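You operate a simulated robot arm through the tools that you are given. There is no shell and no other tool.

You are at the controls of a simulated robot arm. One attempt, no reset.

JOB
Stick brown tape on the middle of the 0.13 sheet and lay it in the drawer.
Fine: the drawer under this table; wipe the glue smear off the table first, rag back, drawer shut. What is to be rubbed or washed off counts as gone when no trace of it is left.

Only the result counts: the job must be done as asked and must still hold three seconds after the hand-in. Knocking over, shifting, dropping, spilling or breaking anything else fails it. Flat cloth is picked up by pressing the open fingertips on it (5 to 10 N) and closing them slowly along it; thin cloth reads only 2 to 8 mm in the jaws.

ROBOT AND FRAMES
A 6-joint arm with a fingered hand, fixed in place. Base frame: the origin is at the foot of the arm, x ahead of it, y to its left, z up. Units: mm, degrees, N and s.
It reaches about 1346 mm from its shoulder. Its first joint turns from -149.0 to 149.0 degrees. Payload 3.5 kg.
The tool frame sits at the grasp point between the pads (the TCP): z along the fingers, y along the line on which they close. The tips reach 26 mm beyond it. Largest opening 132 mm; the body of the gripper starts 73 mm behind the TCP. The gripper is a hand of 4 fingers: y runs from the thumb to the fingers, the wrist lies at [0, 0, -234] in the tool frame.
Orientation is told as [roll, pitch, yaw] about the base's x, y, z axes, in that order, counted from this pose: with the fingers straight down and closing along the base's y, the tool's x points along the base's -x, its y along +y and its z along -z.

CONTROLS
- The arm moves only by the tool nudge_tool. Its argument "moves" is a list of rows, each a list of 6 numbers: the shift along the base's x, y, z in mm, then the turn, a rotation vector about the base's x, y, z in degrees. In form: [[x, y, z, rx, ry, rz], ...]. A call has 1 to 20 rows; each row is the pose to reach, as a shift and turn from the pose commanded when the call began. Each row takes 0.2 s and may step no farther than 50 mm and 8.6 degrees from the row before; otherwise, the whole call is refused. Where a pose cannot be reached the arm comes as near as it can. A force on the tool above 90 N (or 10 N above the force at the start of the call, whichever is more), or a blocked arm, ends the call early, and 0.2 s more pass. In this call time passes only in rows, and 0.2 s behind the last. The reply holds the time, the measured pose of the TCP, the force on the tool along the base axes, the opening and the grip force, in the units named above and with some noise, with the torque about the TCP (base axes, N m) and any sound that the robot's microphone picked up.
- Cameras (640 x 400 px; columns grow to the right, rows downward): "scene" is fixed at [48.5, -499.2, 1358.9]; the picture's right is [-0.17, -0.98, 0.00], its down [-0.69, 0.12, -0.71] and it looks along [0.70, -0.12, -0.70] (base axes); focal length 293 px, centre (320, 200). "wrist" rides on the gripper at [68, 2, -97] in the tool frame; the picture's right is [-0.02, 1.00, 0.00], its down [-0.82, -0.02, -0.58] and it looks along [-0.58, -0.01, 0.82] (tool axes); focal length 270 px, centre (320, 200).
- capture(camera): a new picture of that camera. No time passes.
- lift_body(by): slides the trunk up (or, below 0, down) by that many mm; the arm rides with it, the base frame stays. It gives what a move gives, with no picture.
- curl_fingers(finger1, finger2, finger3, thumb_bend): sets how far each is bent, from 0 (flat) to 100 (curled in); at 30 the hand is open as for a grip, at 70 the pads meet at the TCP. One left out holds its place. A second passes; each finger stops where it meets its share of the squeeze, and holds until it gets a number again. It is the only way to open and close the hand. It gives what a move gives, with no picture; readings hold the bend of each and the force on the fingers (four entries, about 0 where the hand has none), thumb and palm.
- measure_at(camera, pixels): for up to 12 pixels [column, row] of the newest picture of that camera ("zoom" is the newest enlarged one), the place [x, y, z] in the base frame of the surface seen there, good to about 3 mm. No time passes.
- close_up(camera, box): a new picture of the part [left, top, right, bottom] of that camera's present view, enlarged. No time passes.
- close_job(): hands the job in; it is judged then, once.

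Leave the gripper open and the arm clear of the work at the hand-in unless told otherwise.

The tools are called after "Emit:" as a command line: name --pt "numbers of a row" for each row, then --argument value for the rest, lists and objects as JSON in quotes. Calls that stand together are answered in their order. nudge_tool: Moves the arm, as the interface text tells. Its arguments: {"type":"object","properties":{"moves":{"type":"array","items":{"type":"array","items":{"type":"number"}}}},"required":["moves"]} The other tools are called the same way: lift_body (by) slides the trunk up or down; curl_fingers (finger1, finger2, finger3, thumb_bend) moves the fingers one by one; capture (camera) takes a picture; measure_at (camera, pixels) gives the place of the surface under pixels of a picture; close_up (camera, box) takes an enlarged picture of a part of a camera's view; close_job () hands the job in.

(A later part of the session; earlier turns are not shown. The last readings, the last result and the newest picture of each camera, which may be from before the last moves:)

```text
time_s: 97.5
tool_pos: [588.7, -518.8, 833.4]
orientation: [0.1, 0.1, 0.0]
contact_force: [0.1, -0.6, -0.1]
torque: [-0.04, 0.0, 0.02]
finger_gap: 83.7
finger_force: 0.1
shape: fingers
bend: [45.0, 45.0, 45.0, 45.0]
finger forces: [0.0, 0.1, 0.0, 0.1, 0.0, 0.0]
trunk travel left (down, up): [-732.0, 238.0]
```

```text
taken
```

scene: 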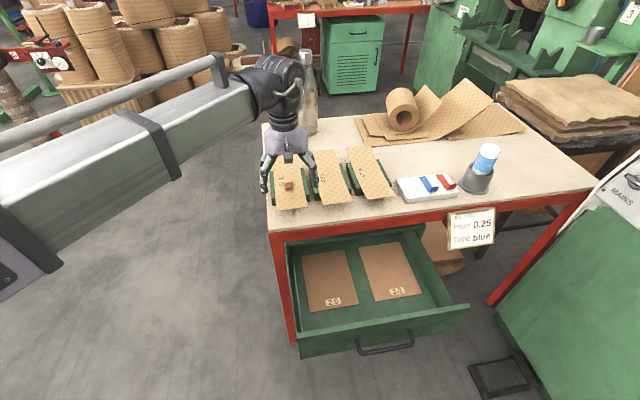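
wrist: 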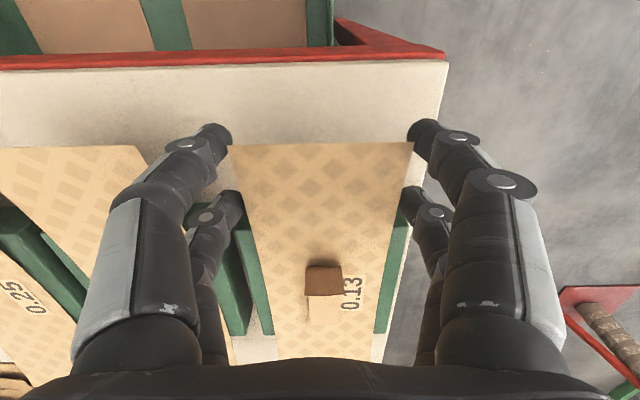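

The tips are at the sheet's edges (gap 83.7 mm, sheet about 79 mm wide) with no force yet. I close another small step.

Emit:
curl_fingers --finger1 47 --finger2 47 --finger3 47 --thumb_bend 47

Emit:
close_up --camera "wrist" --box '[160, 90, 480, 290]'

```text
time_s: 98.5
tool_pos: [589.2, -520.1, 833.9]
orientation: [0.2, 0.1, 0.1]
contact_force: [-0.4, -0.2, 0.0]
torque: [-0.02, -0.03, -0.02]
finger_gap: 76.9
finger_force: 0.1
shape: fingers
bend: [47.0, 46.0, 47.0, 47.0]
finger forces: [0.1, 0.3, 0.1, 0.0, 0.1, 0.0]
trunk travel left (down, up): [-732.0, 238.0]
```

```text
2.00 times, centred on (320, 190) of wrist
```

zoom: 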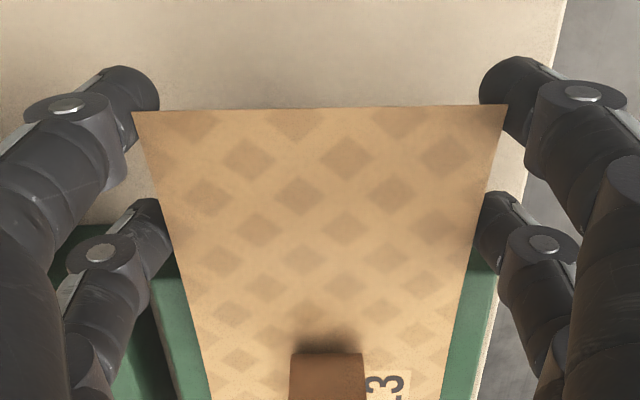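

Finger2 just touches (0.3 N), and the tips have moved slightly under the sheet's edges (the sheet overlaps the tips in the picture). I close one more step.

Emit:
curl_fingers --finger1 49 --finger2 49 --finger3 49 --thumb_bend 49

Emit:
close_up --camera "wrist" --box '[160, 90, 480, 290]'

Emit:
close_up --camera "scene" --box '[250, 150, 346, 225]'

```text
time_s: 99.5
tool_pos: [588.7, -519.3, 833.6]
orientation: [0.0, 0.1, 0.1]
contact_force: [-0.4, -0.1, 0.4]
torque: [0.01, 0.0, -0.05]
finger_gap: 73.8
finger_force: 2.3
shape: fingers
bend: [48.0, 47.0, 47.0, 48.0]
finger forces: [0.9, 1.4, 1.0, 0.0, 1.3, 0.0]
trunk travel left (down, up): [-732.0, 238.0]
```

```text
2.00 times, centred on (320, 190) of wrist
```

zoom: 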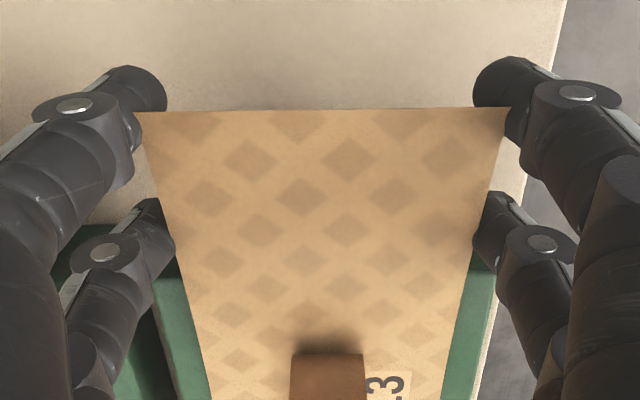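

```text
5.33 times, centred on (298, 188) of scene
```

zoom: 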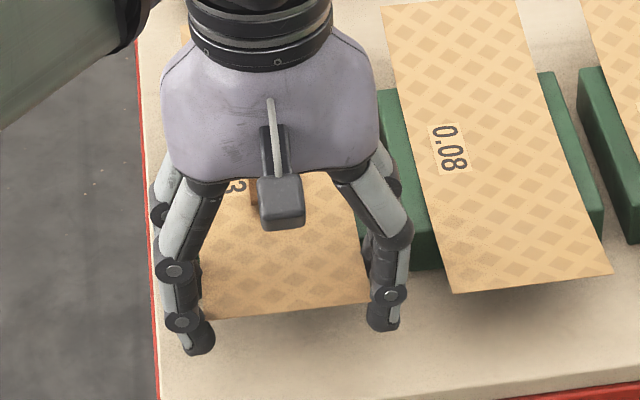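

All four digits bear evenly on the sheet's edges (0.9–1.4 N each) and the sheet stays flat. I squeeze a bit more and check for any bending.

Emit:
curl_fingers --finger1 53 --finger2 53 --finger3 53 --thumb_bend 53

Emit:
close_up --camera "wrist" --box '[160, 90, 480, 290]'

Emit:
measure_at --camera "zoom" --pixels '[[160, 120], [320, 115], [490, 115], [320, 180], [200, 250], [320, 250], [440, 250], [320, 320], [240, 380], [420, 350]]'

```text
time_s: 100.5
tool_pos: [587.8, -519.4, 833.8]
orientation: [0.0, 0.1, 0.1]
contact_force: [1.2, 0.0, -1.4]
torque: [0.0, -0.01, 0.03]
finger_gap: 70.5
finger_force: 7.6
shape: fingers
bend: [49.0, 48.0, 49.0, 51.0]
finger forces: [4.0, 4.2, 3.3, 0.0, 5.1, 0.0]
trunk travel left (down, up): [-732.0, 238.0]
```

```text
2.00 times, centred on (320, 190) of wrist
```

zoom: 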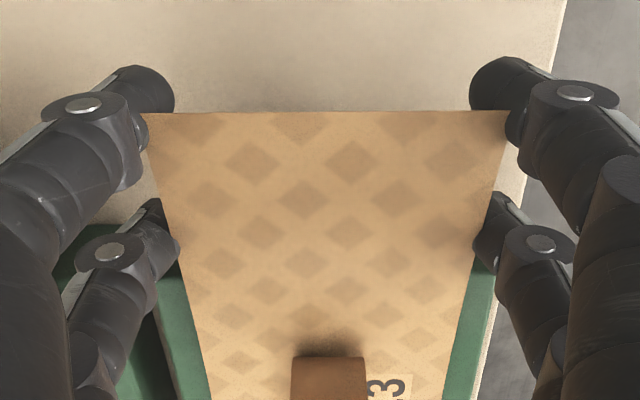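

```text
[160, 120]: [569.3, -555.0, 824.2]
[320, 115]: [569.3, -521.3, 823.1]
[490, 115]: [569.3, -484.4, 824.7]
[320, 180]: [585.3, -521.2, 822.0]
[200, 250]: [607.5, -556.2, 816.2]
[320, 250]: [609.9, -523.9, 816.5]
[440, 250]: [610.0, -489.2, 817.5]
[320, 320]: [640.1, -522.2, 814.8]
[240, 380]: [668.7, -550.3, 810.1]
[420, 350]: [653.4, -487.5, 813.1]
```

The grip is 7.6 N, the sheet stays flat across its width, and its near end is resting on the inward-leaning tips. I lift 8 mm as a test.

Emit:
lift_body --by 8

Emit:
capture --camera "wrist"

Emit:
close_up --camera "scene" --box '[250, 130, 346, 225]'

Emit:
measure_at --camera "wrist" --pixels '[[320, 150], [320, 190], [320, 240], [345, 330], [300, 350], [265, 280], [360, 300], [255, 320], [390, 300]]'

```text
time_s: 101.1
tool_pos: [588.2, -519.4, 842.8]
orientation: [0.0, 0.2, 0.1]
contact_force: [-0.2, -0.4, 0.4]
torque: [-0.01, -0.01, 0.0]
finger_gap: 70.4
finger_force: 8.3
shape: fingers
bend: [49.0, 48.0, 49.0, 51.0]
finger forces: [4.0, 4.2, 3.3, 0.0, 5.1, 0.1]
trunk travel left (down, up): [-740.0, 230.0]
```

```text
taken
```

wrist: 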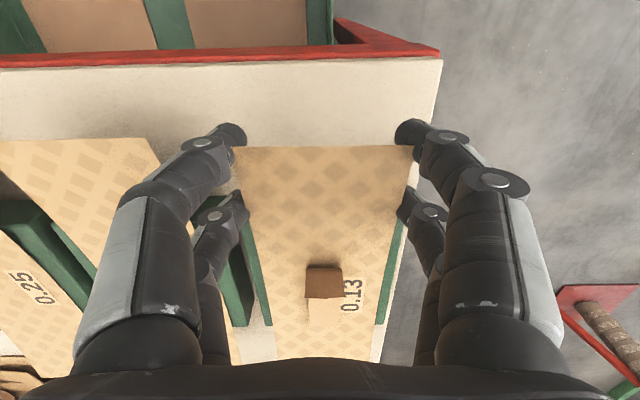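

```text
4.21 times, centred on (298, 178) of scene
```

zoom: 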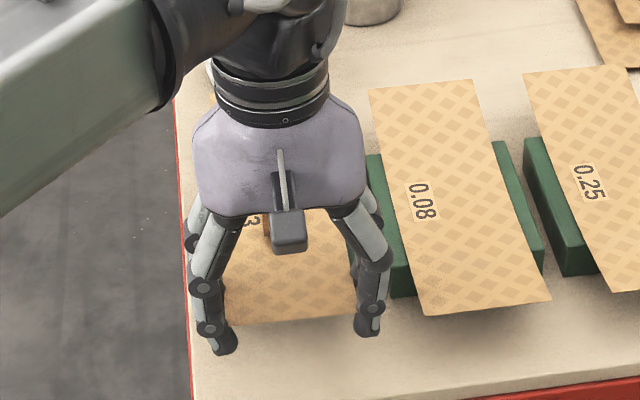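

```text
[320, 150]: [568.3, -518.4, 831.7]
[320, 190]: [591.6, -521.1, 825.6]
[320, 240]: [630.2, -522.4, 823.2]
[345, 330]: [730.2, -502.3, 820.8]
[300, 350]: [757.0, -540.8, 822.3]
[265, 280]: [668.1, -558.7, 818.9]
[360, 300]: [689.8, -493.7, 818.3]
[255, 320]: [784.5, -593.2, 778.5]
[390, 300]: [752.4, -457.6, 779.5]
```

The whole sheet came up level: its middle went from z 811 to 818 and the far part from 814 to 822, with the tape on it. The drawer opening is too short for the 240 mm length along x, so I'll turn the sheet to lie along y. First I lift another 70 mm.

Emit:
lift_body --by 70

Emit:
capture --camera "wrist"

Emit:
capture --camera "scene"

```text
time_s: 102.2
tool_pos: [588.0, -519.7, 911.6]
orientation: [0.2, 0.1, 0.1]
contact_force: [-0.8, -0.6, 1.3]
torque: [0.01, 0.02, -0.01]
finger_gap: 70.6
finger_force: 8.4
shape: fingers
bend: [49.0, 48.0, 49.0, 51.0]
finger forces: [4.0, 4.1, 3.3, 0.0, 5.1, 0.0]
trunk travel left (down, up): [-810.0, 160.0]
```

```text
taken
```

wrist: 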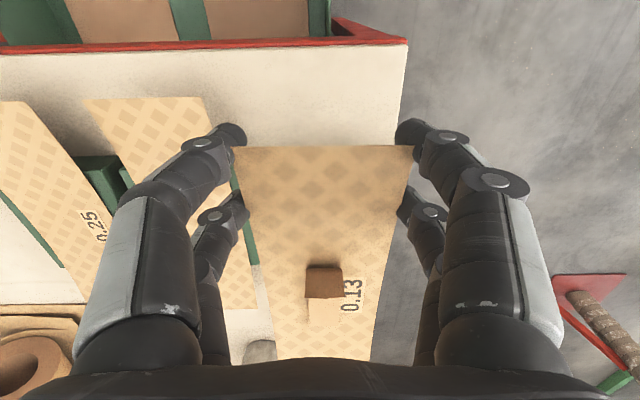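

```text
taken
```

scene: 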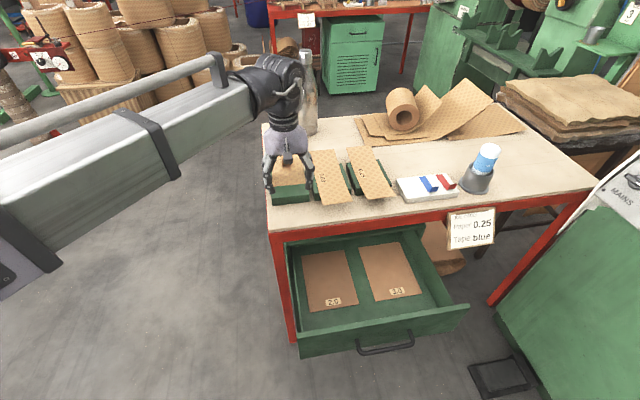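

The sheet is held steady. I rotate gently by −90° in 5° steps while moving to (445, −612), so the sheet will extend toward −y above the open drawer.

Emit:
nudge_tool --pt "-8 -5 0 0 0 -5" --pt "-16 -10 0 0 0 -10" --pt "-24 -15 0 0 0 -15" --pt "-32 -20 0 0 0 -20" --pt "-40 -25 0 0 0 -25" --pt "-48 -30 0 0 0 -30" --pt "-56 -36 0 0 0 -35" --pt "-64 -41 0 0 0 -40" --pt "-72 -46 0 0 0 -45" --pt "-80 -51 0 0 0 -50" --pt "-88 -56 0 0 0 -55" --pt "-96 -61 0 0 0 -60" --pt "-104 -66 0 0 0 -65" --pt "-112 -72 0 0 0 -70" --pt "-120 -77 0 0 0 -75" --pt "-128 -82 0 0 0 -80" --pt "-136 -87 0 0 0 -85" --pt "-143 -92 0 0 0 -90"

Emit:
capture --camera "wrist"

Emit:
capture --camera "scene"

```text
time_s: 106.0
tool_pos: [445.0, -613.2, 911.4]
orientation: [0.1, 0.1, -90.1]
contact_force: [1.0, 0.4, 0.0]
torque: [0.01, 0.04, -0.03]
finger_gap: 70.6
finger_force: 7.7
shape: fingers
bend: [49.0, 48.0, 49.0, 51.0]
finger forces: [3.9, 4.2, 3.4, 0.0, 5.1, 0.0]
trunk travel left (down, up): [-810.0, 160.0]
```

```text
taken
```

wrist: 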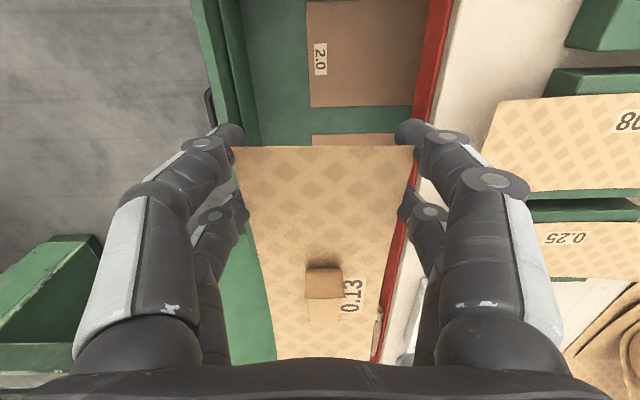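

```text
taken
```

scene: 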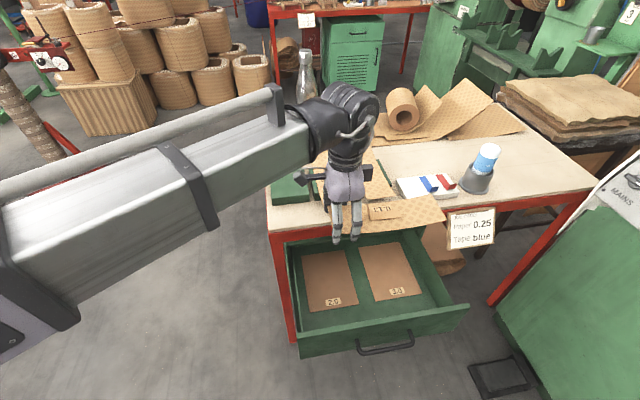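

The sheet hangs level above the drawer, lying along −y. Before lowering I measure how close the wrist parts, digits and sheet come to the table's red rail (x≈537).

Emit:
measure_at --camera "scene" --pixels '[[378, 105], [375, 130], [365, 150], [372, 175], [362, 185], [357, 235], [342, 240], [443, 220], [436, 198], [350, 90], [400, 215], [385, 210]]'

Emit:
measure_at --camera "wrist" --pixels '[[320, 150], [320, 200], [240, 160], [405, 160], [370, 350], [280, 350], [320, 345], [400, 135], [440, 100], [425, 140]]'

```text
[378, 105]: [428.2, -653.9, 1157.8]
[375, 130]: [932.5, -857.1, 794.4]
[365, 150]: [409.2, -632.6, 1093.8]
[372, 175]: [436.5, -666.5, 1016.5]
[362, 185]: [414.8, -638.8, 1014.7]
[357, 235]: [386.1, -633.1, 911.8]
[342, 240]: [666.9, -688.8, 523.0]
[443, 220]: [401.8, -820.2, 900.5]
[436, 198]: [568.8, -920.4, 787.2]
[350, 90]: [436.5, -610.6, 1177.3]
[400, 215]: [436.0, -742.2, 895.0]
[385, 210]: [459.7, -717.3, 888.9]
```

```text
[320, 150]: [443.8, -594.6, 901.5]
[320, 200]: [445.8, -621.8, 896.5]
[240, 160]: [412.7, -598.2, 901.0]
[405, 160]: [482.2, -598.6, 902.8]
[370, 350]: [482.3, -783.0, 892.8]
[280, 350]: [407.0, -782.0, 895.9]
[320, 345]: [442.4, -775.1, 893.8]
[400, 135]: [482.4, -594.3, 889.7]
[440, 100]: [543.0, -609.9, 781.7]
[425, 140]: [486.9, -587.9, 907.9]
```

The sheet spans x 405–485 and y −592 to −830, and everything clears the rail by at least 25 mm. I lower in stages.

Emit:
lift_body --by -150

Emit:
capture --camera "scene"

Emit:
lift_body --by -100

Emit:
capture --camera "scene"

Emit:
capture --camera "wrist"

```text
time_s: 107.8
tool_pos: [445.9, -613.3, 761.9]
orientation: [0.2, 0.1, -89.9]
contact_force: [0.2, 0.2, -0.9]
torque: [0.02, -0.03, -0.01]
finger_gap: 70.9
finger_force: 7.9
shape: fingers
bend: [49.0, 48.0, 49.0, 51.0]
finger forces: [3.8, 4.2, 3.3, 0.1, 5.1, 0.0]
trunk travel left (down, up): [-660.0, 310.0]
```

```text
taken
```

scene: 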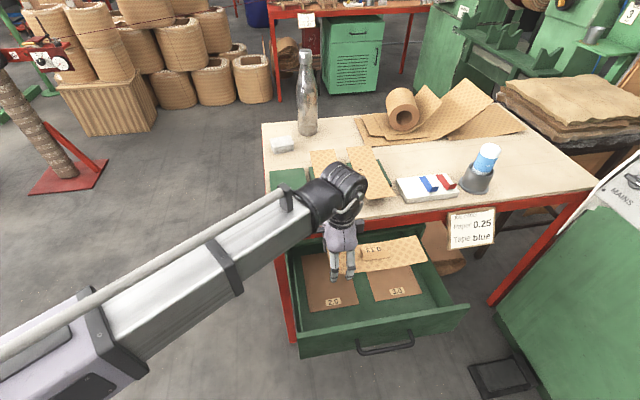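

```text
time_s: 109.1
tool_pos: [445.5, -612.4, 660.8]
orientation: [0.1, 0.1, -89.8]
contact_force: [-0.8, 0.2, 0.5]
torque: [0.02, 0.0, 0.01]
finger_gap: 70.5
finger_force: 8.1
shape: fingers
bend: [49.0, 48.0, 49.0, 51.0]
finger forces: [3.9, 4.2, 3.3, 0.0, 5.0, 0.0]
trunk travel left (down, up): [-560.0, 410.0]
```

```text
taken
```

scene: 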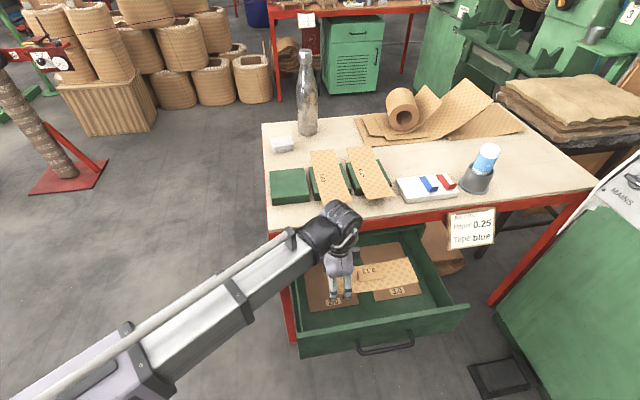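

```text
taken
```

wrist: 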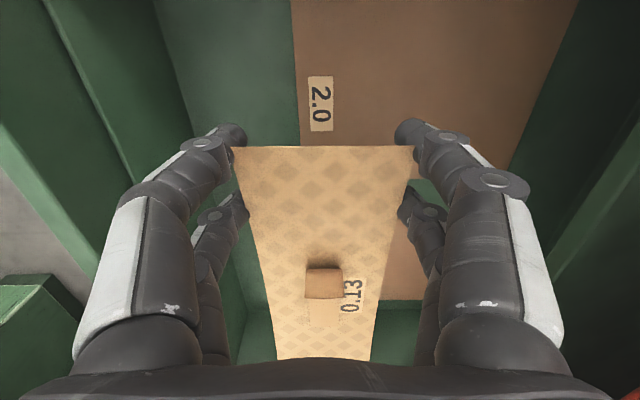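

The sheet is entering the drawer cleanly, with forces steady. I lower 75 mm more, then check.

Emit:
lift_body --by -75

Emit:
capture --camera "wrist"

Emit:
close_up --camera "scene" --box '[270, 190, 480, 360]'

Emit:
measure_at --camera "wrist" --pixels '[[320, 150], [320, 240], [280, 330], [360, 330], [320, 350], [320, 100], [250, 60], [230, 140], [405, 130], [425, 290]]'

```text
time_s: 110.2
tool_pos: [446.1, -611.9, 586.5]
orientation: [0.1, 0.1, -90.0]
contact_force: [-0.1, -0.3, -0.4]
torque: [0.01, 0.03, 0.02]
finger_gap: 70.4
finger_force: 7.8
shape: fingers
bend: [49.0, 48.0, 49.0, 51.0]
finger forces: [3.9, 4.3, 3.3, 0.1, 5.0, 0.0]
trunk travel left (down, up): [-485.0, 485.0]
```

```text
taken
```

wrist: 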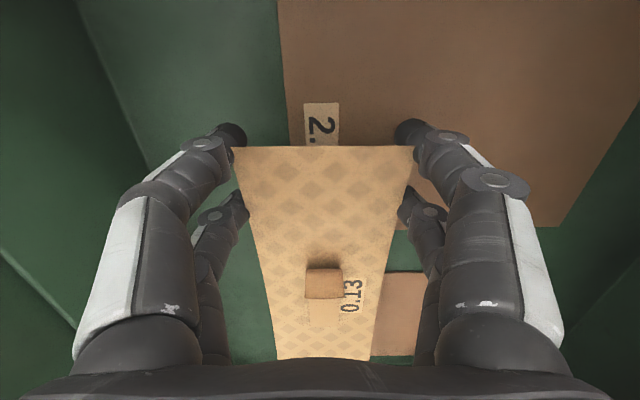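

```text
2.35 times, centred on (375, 275) of scene
```

zoom: 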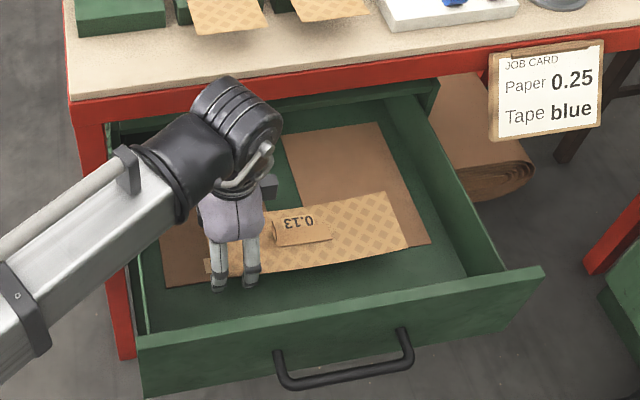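

```text
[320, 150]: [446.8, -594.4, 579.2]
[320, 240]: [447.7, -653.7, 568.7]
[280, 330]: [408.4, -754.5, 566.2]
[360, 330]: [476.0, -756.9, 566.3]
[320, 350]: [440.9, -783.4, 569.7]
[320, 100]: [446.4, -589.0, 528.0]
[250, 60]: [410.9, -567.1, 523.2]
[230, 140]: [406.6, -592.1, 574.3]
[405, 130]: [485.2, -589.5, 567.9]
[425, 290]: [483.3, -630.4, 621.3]
```

The sheet is about 37 mm above the boards and well inside the drawer walls. I lower 18 mm, then a few small steps while watching the force.

Emit:
lift_body --by -18

Emit:
lift_body --by -3

Emit:
capture --camera "wrist"

Emit:
measure_at --camera "wrist" --pixels '[[320, 150], [320, 240], [280, 330], [360, 330], [235, 130], [405, 125], [230, 140], [320, 110], [400, 135]]'

```text
time_s: 110.8
tool_pos: [444.7, -613.4, 569.3]
orientation: [0.1, 0.2, -89.9]
contact_force: [0.2, -0.1, 0.3]
torque: [0.02, 0.0, -0.01]
finger_gap: 70.6
finger_force: 8.3
shape: fingers
bend: [49.0, 48.0, 49.0, 51.0]
finger forces: [4.0, 4.2, 3.2, 0.1, 5.0, 0.0]
trunk travel left (down, up): [-467.0, 503.0]
```

```text
time_s: 111.4
tool_pos: [444.5, -611.6, 565.2]
orientation: [0.1, 0.1, -90.0]
contact_force: [0.4, 0.5, 0.5]
torque: [0.0, 0.01, -0.02]
finger_gap: 70.9
finger_force: 8.4
shape: fingers
bend: [49.0, 48.0, 49.0, 51.0]
finger forces: [3.9, 4.2, 3.4, 0.0, 5.0, 0.0]
trunk travel left (down, up): [-464.0, 506.0]
```

```text
taken
```

wrist: 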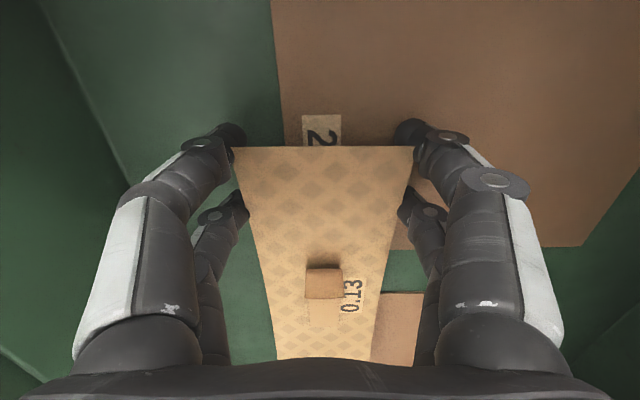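

```text
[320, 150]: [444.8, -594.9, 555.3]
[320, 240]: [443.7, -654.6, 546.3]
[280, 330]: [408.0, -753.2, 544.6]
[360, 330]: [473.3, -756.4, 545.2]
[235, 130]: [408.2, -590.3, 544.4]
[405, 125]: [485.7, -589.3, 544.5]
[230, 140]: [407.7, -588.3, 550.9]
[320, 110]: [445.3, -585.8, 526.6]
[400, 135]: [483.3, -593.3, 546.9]
```

The sheet's middle is now about 15 mm above the boards and the tips have not touched. I lower 4 mm more and see.

Emit:
lift_body --by -4

Emit:
lift_body --by -2

```text
time_s: 111.9
tool_pos: [445.2, -613.1, 562.2]
orientation: [0.1, 0.2, -89.9]
contact_force: [-0.2, -0.5, -0.2]
torque: [0.02, -0.01, 0.0]
finger_gap: 70.6
finger_force: 8.2
shape: fingers
bend: [49.0, 48.0, 49.0, 51.0]
finger forces: [3.9, 4.2, 3.2, 0.0, 4.9, 0.1]
trunk travel left (down, up): [-460.0, 510.0]
```

```text
time_s: 112.4
tool_pos: [445.9, -613.3, 558.7]
orientation: [0.1, 0.2, -89.9]
contact_force: [-0.5, -0.6, -0.4]
torque: [0.05, 0.04, 0.0]
finger_gap: 70.9
finger_force: 7.6
shape: fingers
bend: [49.0, 48.0, 49.0, 51.0]
finger forces: [4.1, 4.2, 3.3, 0.0, 5.2, 0.0]
trunk travel left (down, up): [-458.0, 512.0]
```

At TCP 559 the sheet's middle is about 9 mm above the boards with no contact. I release by opening slowly.

Emit:
curl_fingers --finger1 46 --finger2 46 --finger3 46 --thumb_bend 46

Emit:
capture --camera "wrist"

Emit:
curl_fingers --finger1 42 --finger2 42 --finger3 42 --thumb_bend 42

Emit:
capture --camera "wrist"

```text
time_s: 113.4
tool_pos: [445.2, -613.1, 560.2]
orientation: [0.1, 0.0, -90.0]
contact_force: [0.2, -0.7, 0.3]
torque: [0.01, 0.0, 0.05]
finger_gap: 78.7
finger_force: 0.1
shape: fingers
bend: [46.0, 46.0, 46.0, 46.0]
finger forces: [0.0, 0.0, 0.0, 0.0, 0.0, 0.1]
trunk travel left (down, up): [-458.0, 512.0]
```

```text
taken
```

wrist: 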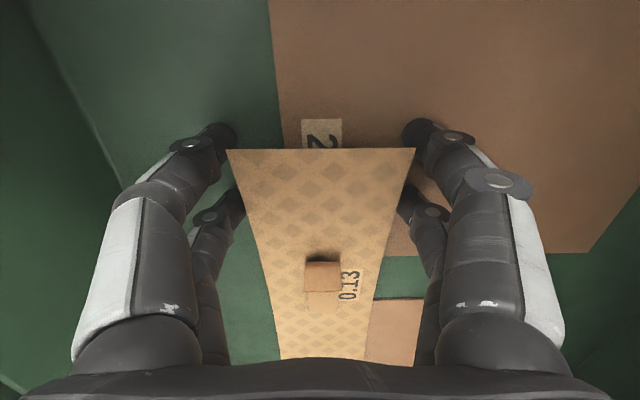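

```text
time_s: 114.4
tool_pos: [444.8, -612.2, 559.6]
orientation: [0.1, 0.1, -89.9]
contact_force: [-0.1, 0.1, -0.7]
torque: [0.02, 0.0, -0.03]
finger_gap: 92.5
finger_force: 0.0
shape: fingers
bend: [42.0, 42.0, 42.0, 42.0]
finger forces: [0.1, 0.0, 0.1, 0.0, 0.0, 0.0]
trunk travel left (down, up): [-458.0, 512.0]
```

```text
taken
```

wrist: 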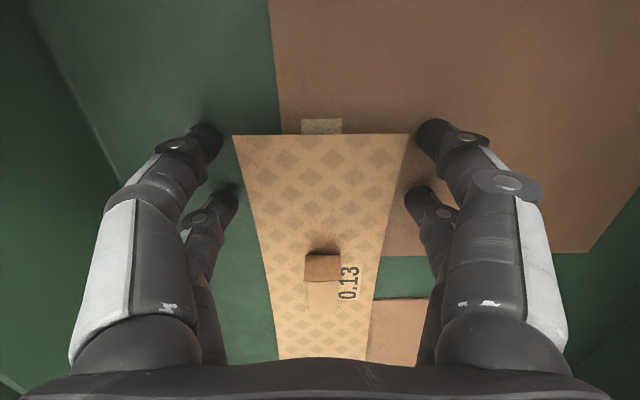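

The sheet is down, lying flat between the open digits with the tape in its middle. I raise the hand straight up out of the drawer.

Emit:
lift_body --by 30

Emit:
capture --camera "wrist"

Emit:
lift_body --by 290

Emit:
capture --camera "scene"

Emit:
capture --camera "wrist"

```text
time_s: 115.2
tool_pos: [445.4, -612.2, 588.9]
orientation: [0.2, 0.2, -90.0]
contact_force: [-0.2, -0.3, 0.9]
torque: [0.03, 0.05, 0.02]
finger_gap: 92.4
finger_force: 0.1
shape: fingers
bend: [42.0, 42.0, 42.0, 42.0]
finger forces: [0.1, 0.0, 0.0, 0.0, 0.1, 0.0]
trunk travel left (down, up): [-488.0, 482.0]
```

```text
taken
```

wrist: 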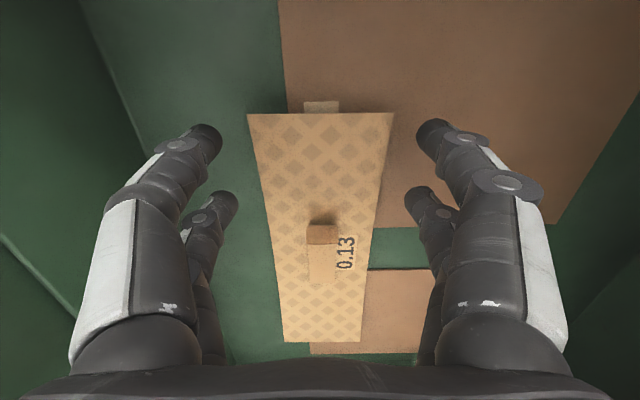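

```text
time_s: 118.1
tool_pos: [444.3, -612.4, 880.1]
orientation: [0.1, 0.0, -90.0]
contact_force: [-0.1, -0.2, 0.0]
torque: [0.01, 0.03, -0.02]
finger_gap: 92.5
finger_force: 0.1
shape: fingers
bend: [42.0, 42.0, 42.0, 42.0]
finger forces: [0.1, 0.1, 0.1, 0.0, 0.0, 0.1]
trunk travel left (down, up): [-778.0, 192.0]
```

```text
taken
```

scene: 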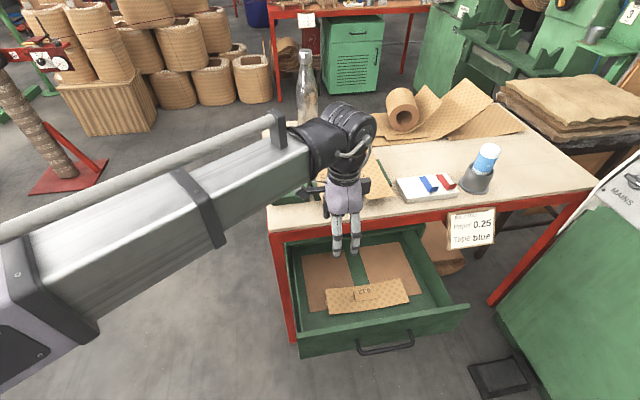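

```text
taken
```

wrist: 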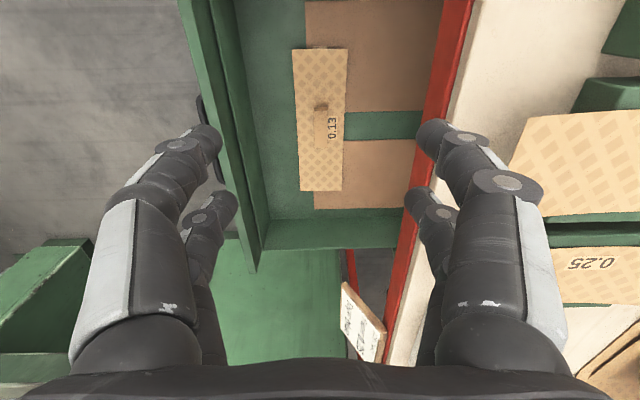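

The sheet with its brown tape lies in the drawer across the front of the two boards. I check the positions of the boards and the sheet.

Emit:
close_up --camera "scene" --box '[270, 220, 480, 360]'

Emit:
measure_at --camera "zoom" --pixels '[[168, 212], [170, 290], [415, 175], [420, 250], [180, 245], [300, 210], [455, 215], [290, 235], [95, 135], [100, 260], [445, 120], [452, 218]]'

Emit:
measure_at --camera "wrist" --pixels '[[293, 50], [346, 50], [300, 190], [342, 190], [320, 120], [306, 5], [420, 110], [315, 145], [420, 140], [316, 208], [405, 205], [250, 200]]'

```text
2.86 times, centred on (375, 290) of scene
```

zoom: 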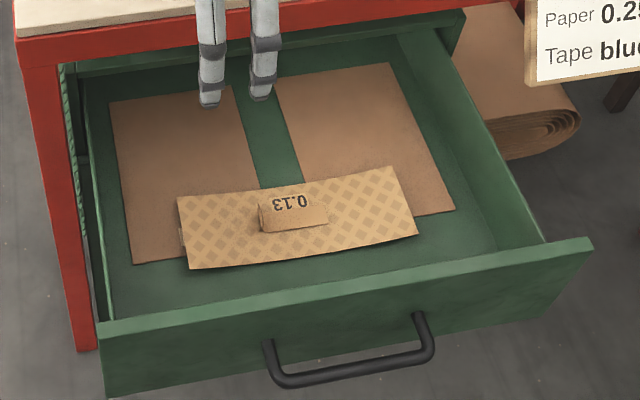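

```text
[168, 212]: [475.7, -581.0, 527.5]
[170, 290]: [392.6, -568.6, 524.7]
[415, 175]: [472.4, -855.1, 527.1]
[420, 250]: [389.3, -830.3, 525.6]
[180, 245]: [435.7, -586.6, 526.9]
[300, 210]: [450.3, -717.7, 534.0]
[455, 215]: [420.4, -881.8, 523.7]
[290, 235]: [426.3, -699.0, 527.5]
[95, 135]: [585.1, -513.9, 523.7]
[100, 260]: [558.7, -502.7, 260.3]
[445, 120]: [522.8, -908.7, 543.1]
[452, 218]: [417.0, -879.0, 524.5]
```

```text
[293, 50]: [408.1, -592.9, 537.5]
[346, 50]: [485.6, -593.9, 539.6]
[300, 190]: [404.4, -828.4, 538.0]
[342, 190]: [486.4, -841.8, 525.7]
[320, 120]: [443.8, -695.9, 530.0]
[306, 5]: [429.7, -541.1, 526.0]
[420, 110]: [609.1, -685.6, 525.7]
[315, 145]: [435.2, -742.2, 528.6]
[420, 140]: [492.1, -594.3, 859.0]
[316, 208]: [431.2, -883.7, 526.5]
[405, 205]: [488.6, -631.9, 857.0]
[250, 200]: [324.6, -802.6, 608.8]
```

The sheet lies at x 405–485, y −593 to −830 and the boards are where they were, everything far below the drawer's rim. Now I close the drawer. I move back in front of it at a safe height, ready to tilt the hand to horizontal again.

Emit:
nudge_tool --pt "-36 -22 0 0 0 0" --pt "-73 -44 0 0 0 0" --pt "-110 -66 0 0 0 0" --pt "-146 -88 0 0 0 0"

Emit:
nudge_tool --pt "3.3 -0.7 2.4 0 -8.18 0" --pt "5.9 -1.4 9.5 0 -16.36 0" --pt "7.2 -2.1 21.1 0 -24.54 0" --pt "6.5 -2.8 37.1 0 -32.72 0" --pt "3.2 -3.5 57.1 0 -40.9 0" --pt "-3.2 -4.2 80.7 0 -49.08 0" --pt "-13.2 -4.9 107.4 0 -57.26 0" --pt "-27.2 -5.6 136.7 0 -65.44 0" --pt "-45.5 -6.3 168 0 -73.62 0" --pt "-68.4 -7 200.6 0 -81.8 0" --pt "-96 -8 234 0 -90 0"

Emit:
capture --camera "scene"

```text
time_s: 119.1
tool_pos: [299.2, -699.8, 879.1]
orientation: [0.1, 0.0, -89.9]
contact_force: [-0.1, -0.4, 0.3]
torque: [-0.04, -0.08, 0.0]
finger_gap: 92.5
finger_force: 0.1
shape: fingers
bend: [42.0, 42.0, 42.0, 42.0]
finger forces: [0.0, 0.0, 0.0, 0.1, 0.0, 0.0]
trunk travel left (down, up): [-778.0, 192.0]
```

```text
time_s: 121.5
tool_pos: [202.5, -708.3, 1115.1]
orientation: [90.1, 0.0, -89.9]
contact_force: [0.6, 0.6, 0.5]
torque: [0.0, -0.02, -0.01]
finger_gap: 92.9
finger_force: 0.0
shape: fingers
bend: [42.0, 42.0, 42.0, 42.0]
finger forces: [0.1, 0.0, 0.0, 0.0, 0.0, 0.1]
trunk travel left (down, up): [-778.0, 192.0]
```

```text
taken
```

scene: 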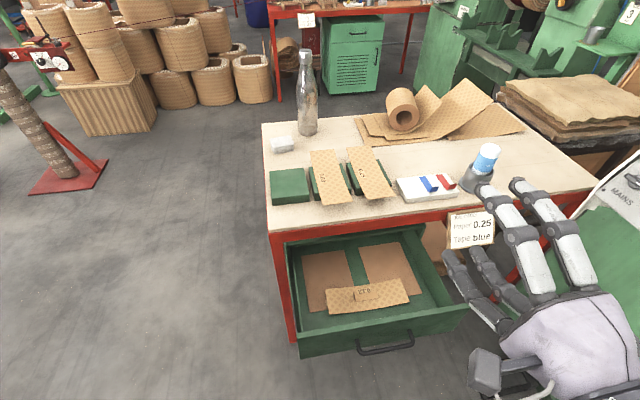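

The hand points exactly along +x with vertical closing. I set a moderate opening and lower to handle height; the tips at x≈229 stay clear of the bar at x≈265.

Emit:
curl_fingers --finger1 54 --finger2 54 --finger3 54 --thumb_bend 54

Emit:
lift_body --by -400

Emit:
lift_body --by -127

Emit:
capture --camera "wrist"

Emit:
capture --camera "scene"

Emit:
measure_at --camera "wrist" --pixels '[[315, 50], [317, 90], [320, 130], [322, 170], [260, 120], [380, 120], [325, 200]]'

```text
time_s: 122.5
tool_pos: [204.5, -708.4, 1113.9]
orientation: [90.0, 0.0, -90.0]
contact_force: [-1.0, 0.4, 0.4]
torque: [0.02, -0.03, 0.0]
finger_gap: 53.0
finger_force: 0.1
shape: fingers
bend: [54.0, 54.0, 54.0, 54.0]
finger forces: [0.1, 0.0, 0.1, 0.0, 0.0, 0.1]
trunk travel left (down, up): [-778.0, 192.0]
```

```text
time_s: 126.3
tool_pos: [202.7, -708.2, 713.9]
orientation: [90.1, 0.0, -89.8]
contact_force: [0.4, -0.1, 0.1]
torque: [0.0, 0.03, 0.0]
finger_gap: 52.9
finger_force: 0.2
shape: fingers
bend: [54.0, 54.0, 54.0, 54.0]
finger forces: [0.1, 0.0, 0.0, 0.0, 0.0, 0.1]
trunk travel left (down, up): [-378.0, 592.0]
```

```text
time_s: 127.9
tool_pos: [202.8, -709.0, 586.0]
orientation: [90.0, 0.0, -90.0]
contact_force: [0.4, -0.4, -0.4]
torque: [-0.02, -0.01, -0.03]
finger_gap: 53.1
finger_force: 0.0
shape: fingers
bend: [54.0, 54.0, 54.0, 54.0]
finger forces: [0.0, 0.0, 0.1, 0.1, 0.0, 0.0]
trunk travel left (down, up): [-251.0, 719.0]
```

```text
taken
```

wrist: 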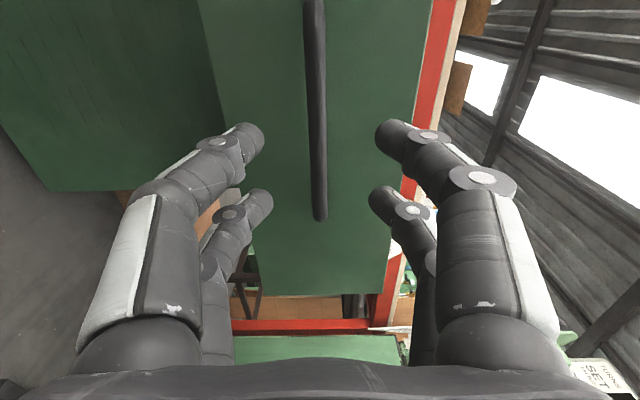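

```text
taken
```

scene: 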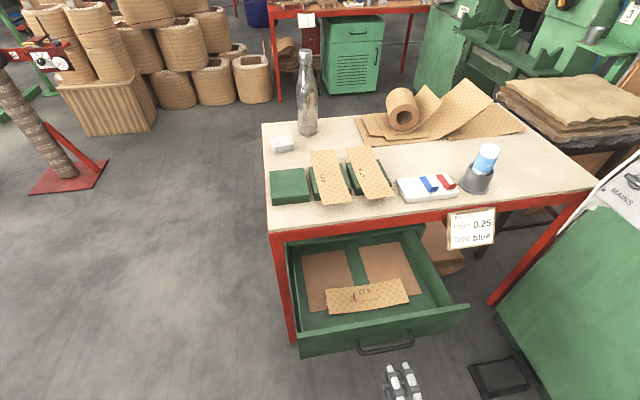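

```text
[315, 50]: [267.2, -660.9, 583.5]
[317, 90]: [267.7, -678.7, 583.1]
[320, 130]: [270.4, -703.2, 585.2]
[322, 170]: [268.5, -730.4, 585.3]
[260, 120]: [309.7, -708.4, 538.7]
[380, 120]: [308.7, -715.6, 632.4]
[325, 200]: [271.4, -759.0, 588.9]
```

The bar is centred between the upper and lower digits and the panel face is at x≈309. I move in until the tips are just short of the panel, straddling the bar.

Emit:
nudge_tool --pt "20 0 0 0 0 0" --pt "40 0 0 0 0 0" --pt "58 0 0 0 0 0" --pt "66 0 0 0 0 0"

Emit:
capture --camera "wrist"

```text
time_s: 128.9
tool_pos: [269.6, -707.8, 585.2]
orientation: [90.0, -0.1, -89.9]
contact_force: [-0.2, 0.2, 0.4]
torque: [-0.03, 0.03, 0.0]
finger_gap: 52.9
finger_force: 0.1
shape: fingers
bend: [54.0, 54.0, 54.0, 54.0]
finger forces: [0.0, 0.0, 0.1, 0.0, 0.1, 0.0]
trunk travel left (down, up): [-251.0, 719.0]
```

```text
taken
```

wrist: 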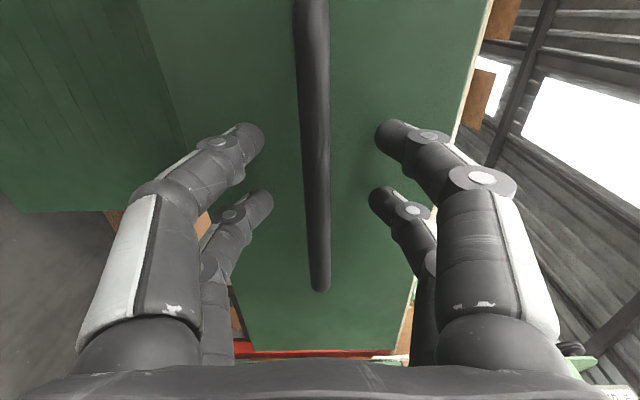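

There is no contact yet. I now push gently along +x in small steps and watch the force and whether the panel follows.

Emit:
nudge_tool --pt "4 0 0 0 0 0" --pt "8 0 0 0 0 0" --pt "12 0 0 0 0 0" --pt "16 0 0 0 0 0" --pt "21 0 0 0 0 0" --pt "26 0 0 0 0 0" --pt "32 0 0 0 0 0" --pt "38 0 0 0 0 0"

Emit:
capture --camera "scene"

Emit:
close_up --camera "scene" --box '[270, 220, 480, 360]'

```text
time_s: 130.7
tool_pos: [307.2, -707.9, 586.2]
orientation: [90.1, 0.0, -89.9]
contact_force: [-0.7, -0.1, -0.4]
torque: [-0.01, 0.02, -0.01]
finger_gap: 52.7
finger_force: 0.4
shape: fingers
bend: [54.0, 54.0, 54.0, 54.0]
finger forces: [0.1, 0.1, 0.9, 0.0, 0.0, 0.1]
trunk travel left (down, up): [-251.0, 719.0]
```

```text
taken
```

scene: 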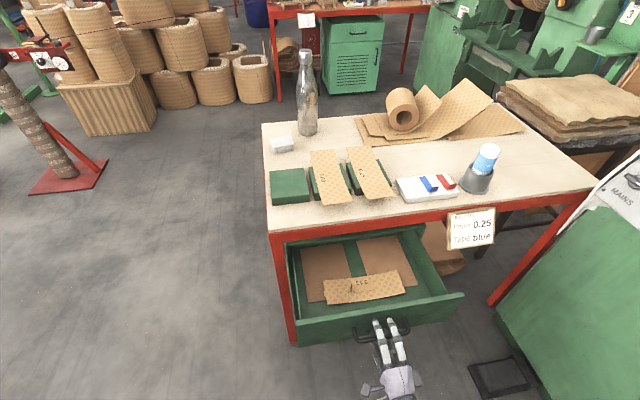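

```text
2.86 times, centred on (375, 290) of scene
```

zoom: 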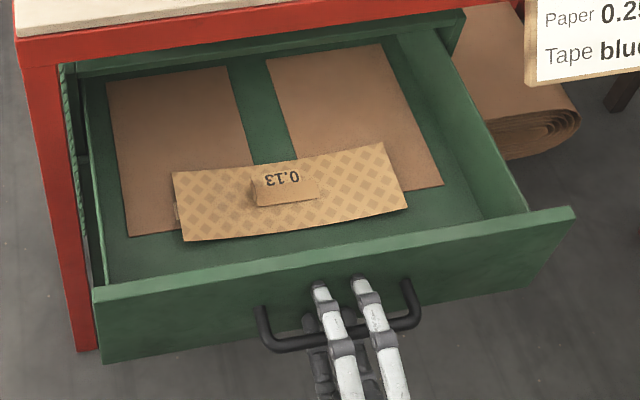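

The drawer moves with almost no force and the sheet and boards ride along with it. I keep pushing smoothly.

Emit:
nudge_tool --pt "5 0 0 0 0 0" --pt "13 0 0 0 0 0" --pt "23 0 0 0 0 0" --pt "34 0 0 0 0 0" --pt "45 0 0 0 0 0" --pt "56 0 0 0 0 0" --pt "67 0 0 0 0 0" --pt "78 0 0 0 0 0" --pt "89 0 0 0 0 0" --pt "100 0 0 0 0 0" --pt "110 0 0 0 0 0" --pt "119 0 0 0 0 0" --pt "127 0 0 0 0 0" --pt "134 0 0 0 0 0" --pt "140 0 0 0 0 0"

Emit:
close_up --camera "scene" --box '[270, 210, 460, 340]'

```text
time_s: 133.9
tool_pos: [447.3, -708.7, 587.2]
orientation: [90.0, 0.0, -89.9]
contact_force: [0.2, 1.2, 0.4]
torque: [0.01, 0.02, 0.03]
finger_gap: 53.1
finger_force: 0.8
shape: fingers
bend: [54.0, 54.0, 54.0, 54.0]
finger forces: [0.0, 0.2, 0.6, 0.0, 0.1, 0.0]
trunk travel left (down, up): [-251.0, 719.0]
```

```text
3.08 times, centred on (365, 275) of scene
```

zoom: 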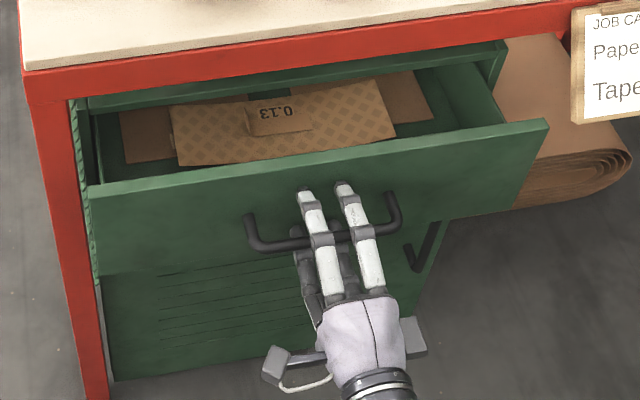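

The drawer is about 80 mm from shut and the sheet still lies properly inside. I continue with a gentle slow-down.

Emit:
nudge_tool --pt "5 0 0 0 0 0" --pt "13 0 0 0 0 0" --pt "22 0 0 0 0 0" --pt "31 0 0 0 0 0" --pt "40 0 0 0 0 0" --pt "49 0 0 0 0 0" --pt "57 0 0 0 0 0" --pt "63 0 0 0 0 0" --pt "68 0 0 0 0 0" --pt "72 0 0 0 0 0"

Emit:
close_up --camera "scene" --box '[270, 200, 460, 330]'

Emit:
measure_at --camera "zoom" --pixels '[[150, 180], [480, 130], [150, 210], [120, 170], [500, 110], [300, 130]]'

```text
time_s: 136.1
tool_pos: [519.1, -709.3, 586.8]
orientation: [90.0, 0.0, -89.8]
contact_force: [-0.8, 0.4, 0.7]
torque: [0.0, 0.03, -0.02]
finger_gap: 53.0
finger_force: 0.7
shape: fingers
bend: [54.0, 54.0, 54.0, 54.0]
finger forces: [0.0, 0.1, 0.7, 0.1, 0.0, 0.0]
trunk travel left (down, up): [-251.0, 719.0]
```

```text
3.08 times, centred on (365, 265) of scene
```

zoom: 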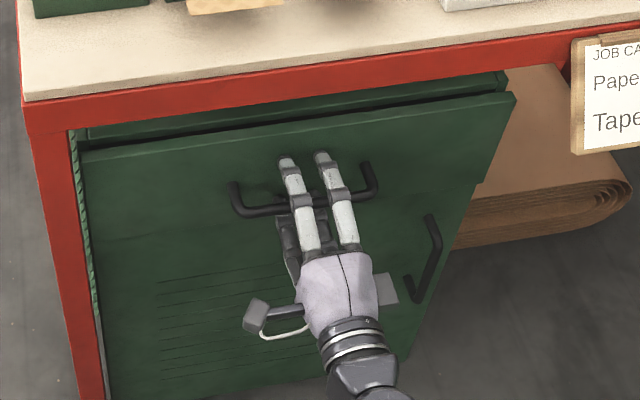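

```text
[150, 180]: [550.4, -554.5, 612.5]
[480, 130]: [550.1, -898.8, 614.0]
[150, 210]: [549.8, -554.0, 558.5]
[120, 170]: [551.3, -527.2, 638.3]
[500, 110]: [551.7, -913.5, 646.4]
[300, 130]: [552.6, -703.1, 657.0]
```

The panel is at x≈550, about 8 mm short of shut (558.5). I push the last millimetres in small steps until it meets its stop.

Emit:
nudge_tool --pt "2 0 0 0 0 0" --pt "4 0 0 0 0 0" --pt "6 0 0 0 0 0" --pt "8 0 0 0 0 0"

Emit:
close_up --camera "scene" --box '[270, 200, 460, 330]'

Emit:
measure_at --camera "zoom" --pixels '[[150, 180], [480, 130], [150, 210], [120, 170], [500, 115], [300, 135]]'

```text
time_s: 137.1
tool_pos: [526.9, -708.5, 585.9]
orientation: [90.0, 0.1, -89.9]
contact_force: [0.0, -0.1, 0.1]
torque: [-0.03, 0.0, 0.01]
finger_gap: 53.0
finger_force: 0.0
shape: fingers
bend: [54.0, 54.0, 54.0, 54.0]
finger forces: [0.0, 0.0, 0.0, 0.0, 0.1, 0.0]
trunk travel left (down, up): [-251.0, 719.0]
```

```text
3.08 times, centred on (365, 265) of scene
```

zoom: 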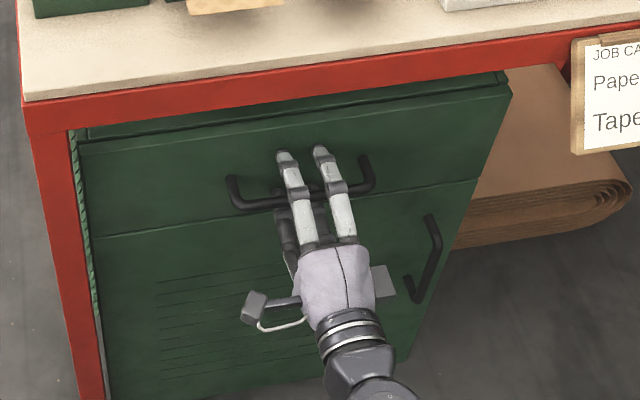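

```text
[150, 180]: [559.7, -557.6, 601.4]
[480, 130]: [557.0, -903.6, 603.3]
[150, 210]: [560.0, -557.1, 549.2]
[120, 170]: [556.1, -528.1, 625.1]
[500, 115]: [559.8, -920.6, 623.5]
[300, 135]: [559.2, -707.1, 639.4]
```

The panel reads x≈558–560, the same as at the start, and it appears fully shut. I push 4 mm more in tiny steps to confirm it is at its stop.

Emit:
nudge_tool --pt "1 0 0 0 0 0" --pt "2 0 0 0 0 0" --pt "3 0 0 0 0 0" --pt "4 0 0 0 0 0"

Emit:
measure_at --camera "zoom" --pixels '[[200, 200], [440, 160], [440, 200], [200, 260], [120, 180], [120, 260]]'

```text
time_s: 138.1
tool_pos: [528.0, -708.3, 587.1]
orientation: [90.0, 0.0, -90.0]
contact_force: [-43.7, 6.0, -1.7]
torque: [0.03, 0.38, 0.2]
finger_gap: 52.8
finger_force: 22.1
shape: fingers
bend: [56.0, 56.0, 56.0, 54.0]
finger forces: [9.0, 8.9, 13.2, 0.0, 12.6, 0.1]
trunk travel left (down, up): [-251.0, 719.0]
```

```text
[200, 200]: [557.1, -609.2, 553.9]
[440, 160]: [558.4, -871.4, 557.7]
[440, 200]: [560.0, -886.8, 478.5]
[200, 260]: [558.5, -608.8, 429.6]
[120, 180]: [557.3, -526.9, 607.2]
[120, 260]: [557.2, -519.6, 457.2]
```

The drawer is hard against its stop (44 N) and flush with the door below, so it is shut. I back straight off along −x with the digits clear of the bar.

Emit:
nudge_tool --pt "-4 0 0 0 0 0" --pt "-12 0 0 0 0 0" --pt "-25 0 0 0 0 0" --pt "-45 0 0 0 0 0" --pt "-70 0 0 0 0 0" --pt "-100 0 0 0 0 0" --pt "-140 0 0 0 0 0"

Emit:
capture --camera "scene"

Emit:
close_up --camera "scene" --box '[270, 200, 460, 330]'

Emit:
measure_at --camera "zoom" --pixels '[[150, 180], [480, 130], [150, 210], [300, 135], [300, 250], [450, 200]]'

```text
time_s: 139.7
tool_pos: [389.6, -708.9, 585.6]
orientation: [90.0, -0.1, -89.9]
contact_force: [0.3, -1.3, 0.6]
torque: [0.02, 0.01, 0.01]
finger_gap: 52.6
finger_force: 0.0
shape: fingers
bend: [54.0, 54.0, 54.0, 54.0]
finger forces: [0.0, 0.1, 0.1, 0.0, 0.0, 0.0]
trunk travel left (down, up): [-251.0, 719.0]
```

```text
taken
```

scene: 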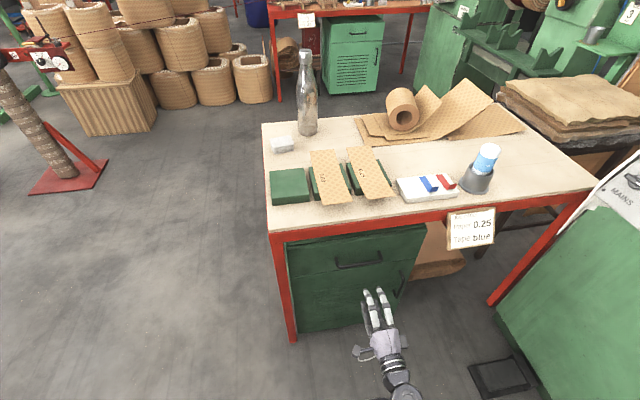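

```text
3.08 times, centred on (365, 265) of scene
```

zoom: 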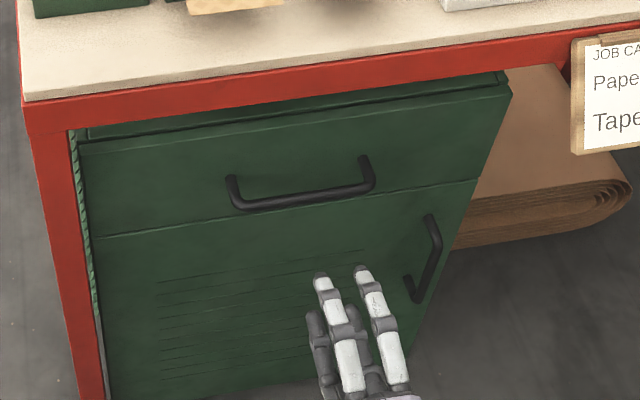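

```text
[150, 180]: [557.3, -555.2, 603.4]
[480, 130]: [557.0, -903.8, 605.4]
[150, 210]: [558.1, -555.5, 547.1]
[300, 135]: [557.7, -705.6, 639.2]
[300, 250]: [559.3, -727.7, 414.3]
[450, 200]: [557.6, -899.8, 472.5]
```

The drawer is shut and flush. I inspect the table top once more: the smear's place, the rag, the empty cradle, the other sheets and the tape block.

Emit:
close_up --camera "scene" --box '[255, 120, 415, 220]'

Emit:
measure_at --camera "zoom" --pixels '[[66, 80], [135, 64], [152, 92], [84, 106], [62, 205], [70, 340], [215, 325], [193, 195], [219, 124], [320, 117], [272, 338], [391, 325]]'

Emit:
close_up --camera "scene" --box '[295, 125, 359, 165]'

Emit:
close_up --camera "scene" --box '[390, 165, 470, 215]'

```text
4.00 times, centred on (335, 170) of scene
```

zoom: 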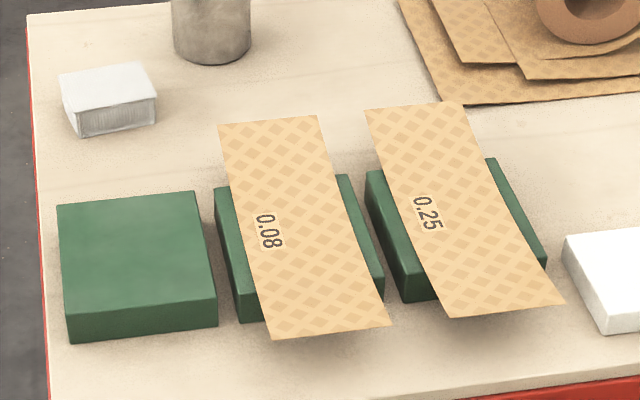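

```text
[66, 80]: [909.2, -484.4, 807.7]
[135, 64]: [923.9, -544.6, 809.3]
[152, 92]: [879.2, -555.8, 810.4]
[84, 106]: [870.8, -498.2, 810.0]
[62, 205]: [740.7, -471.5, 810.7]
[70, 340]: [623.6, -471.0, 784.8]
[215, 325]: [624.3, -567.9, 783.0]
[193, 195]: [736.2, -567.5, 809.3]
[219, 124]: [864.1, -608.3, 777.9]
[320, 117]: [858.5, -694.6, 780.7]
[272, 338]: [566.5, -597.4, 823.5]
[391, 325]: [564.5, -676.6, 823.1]
```

```text
10.00 times, centred on (327, 145) of scene
```

zoom: 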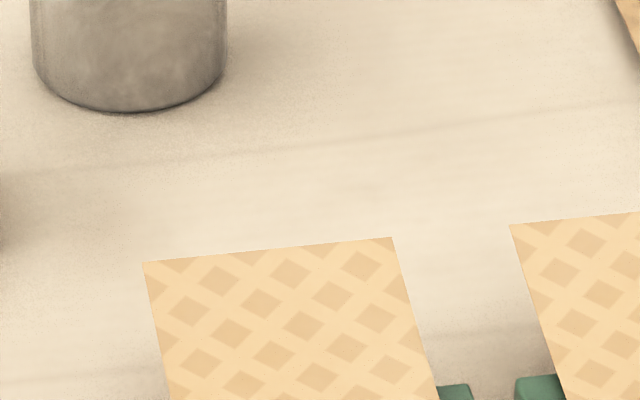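

```text
8.00 times, centred on (430, 190) of scene
```

zoom: 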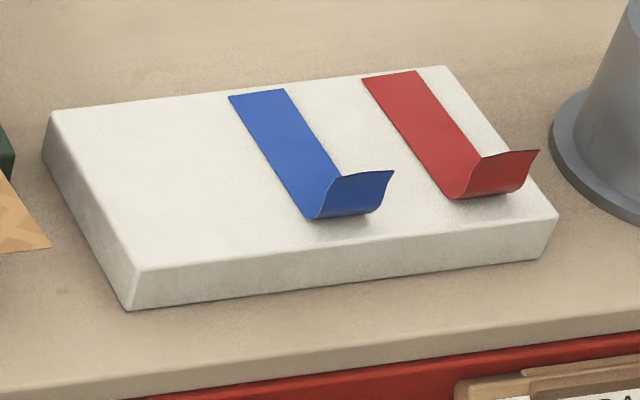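

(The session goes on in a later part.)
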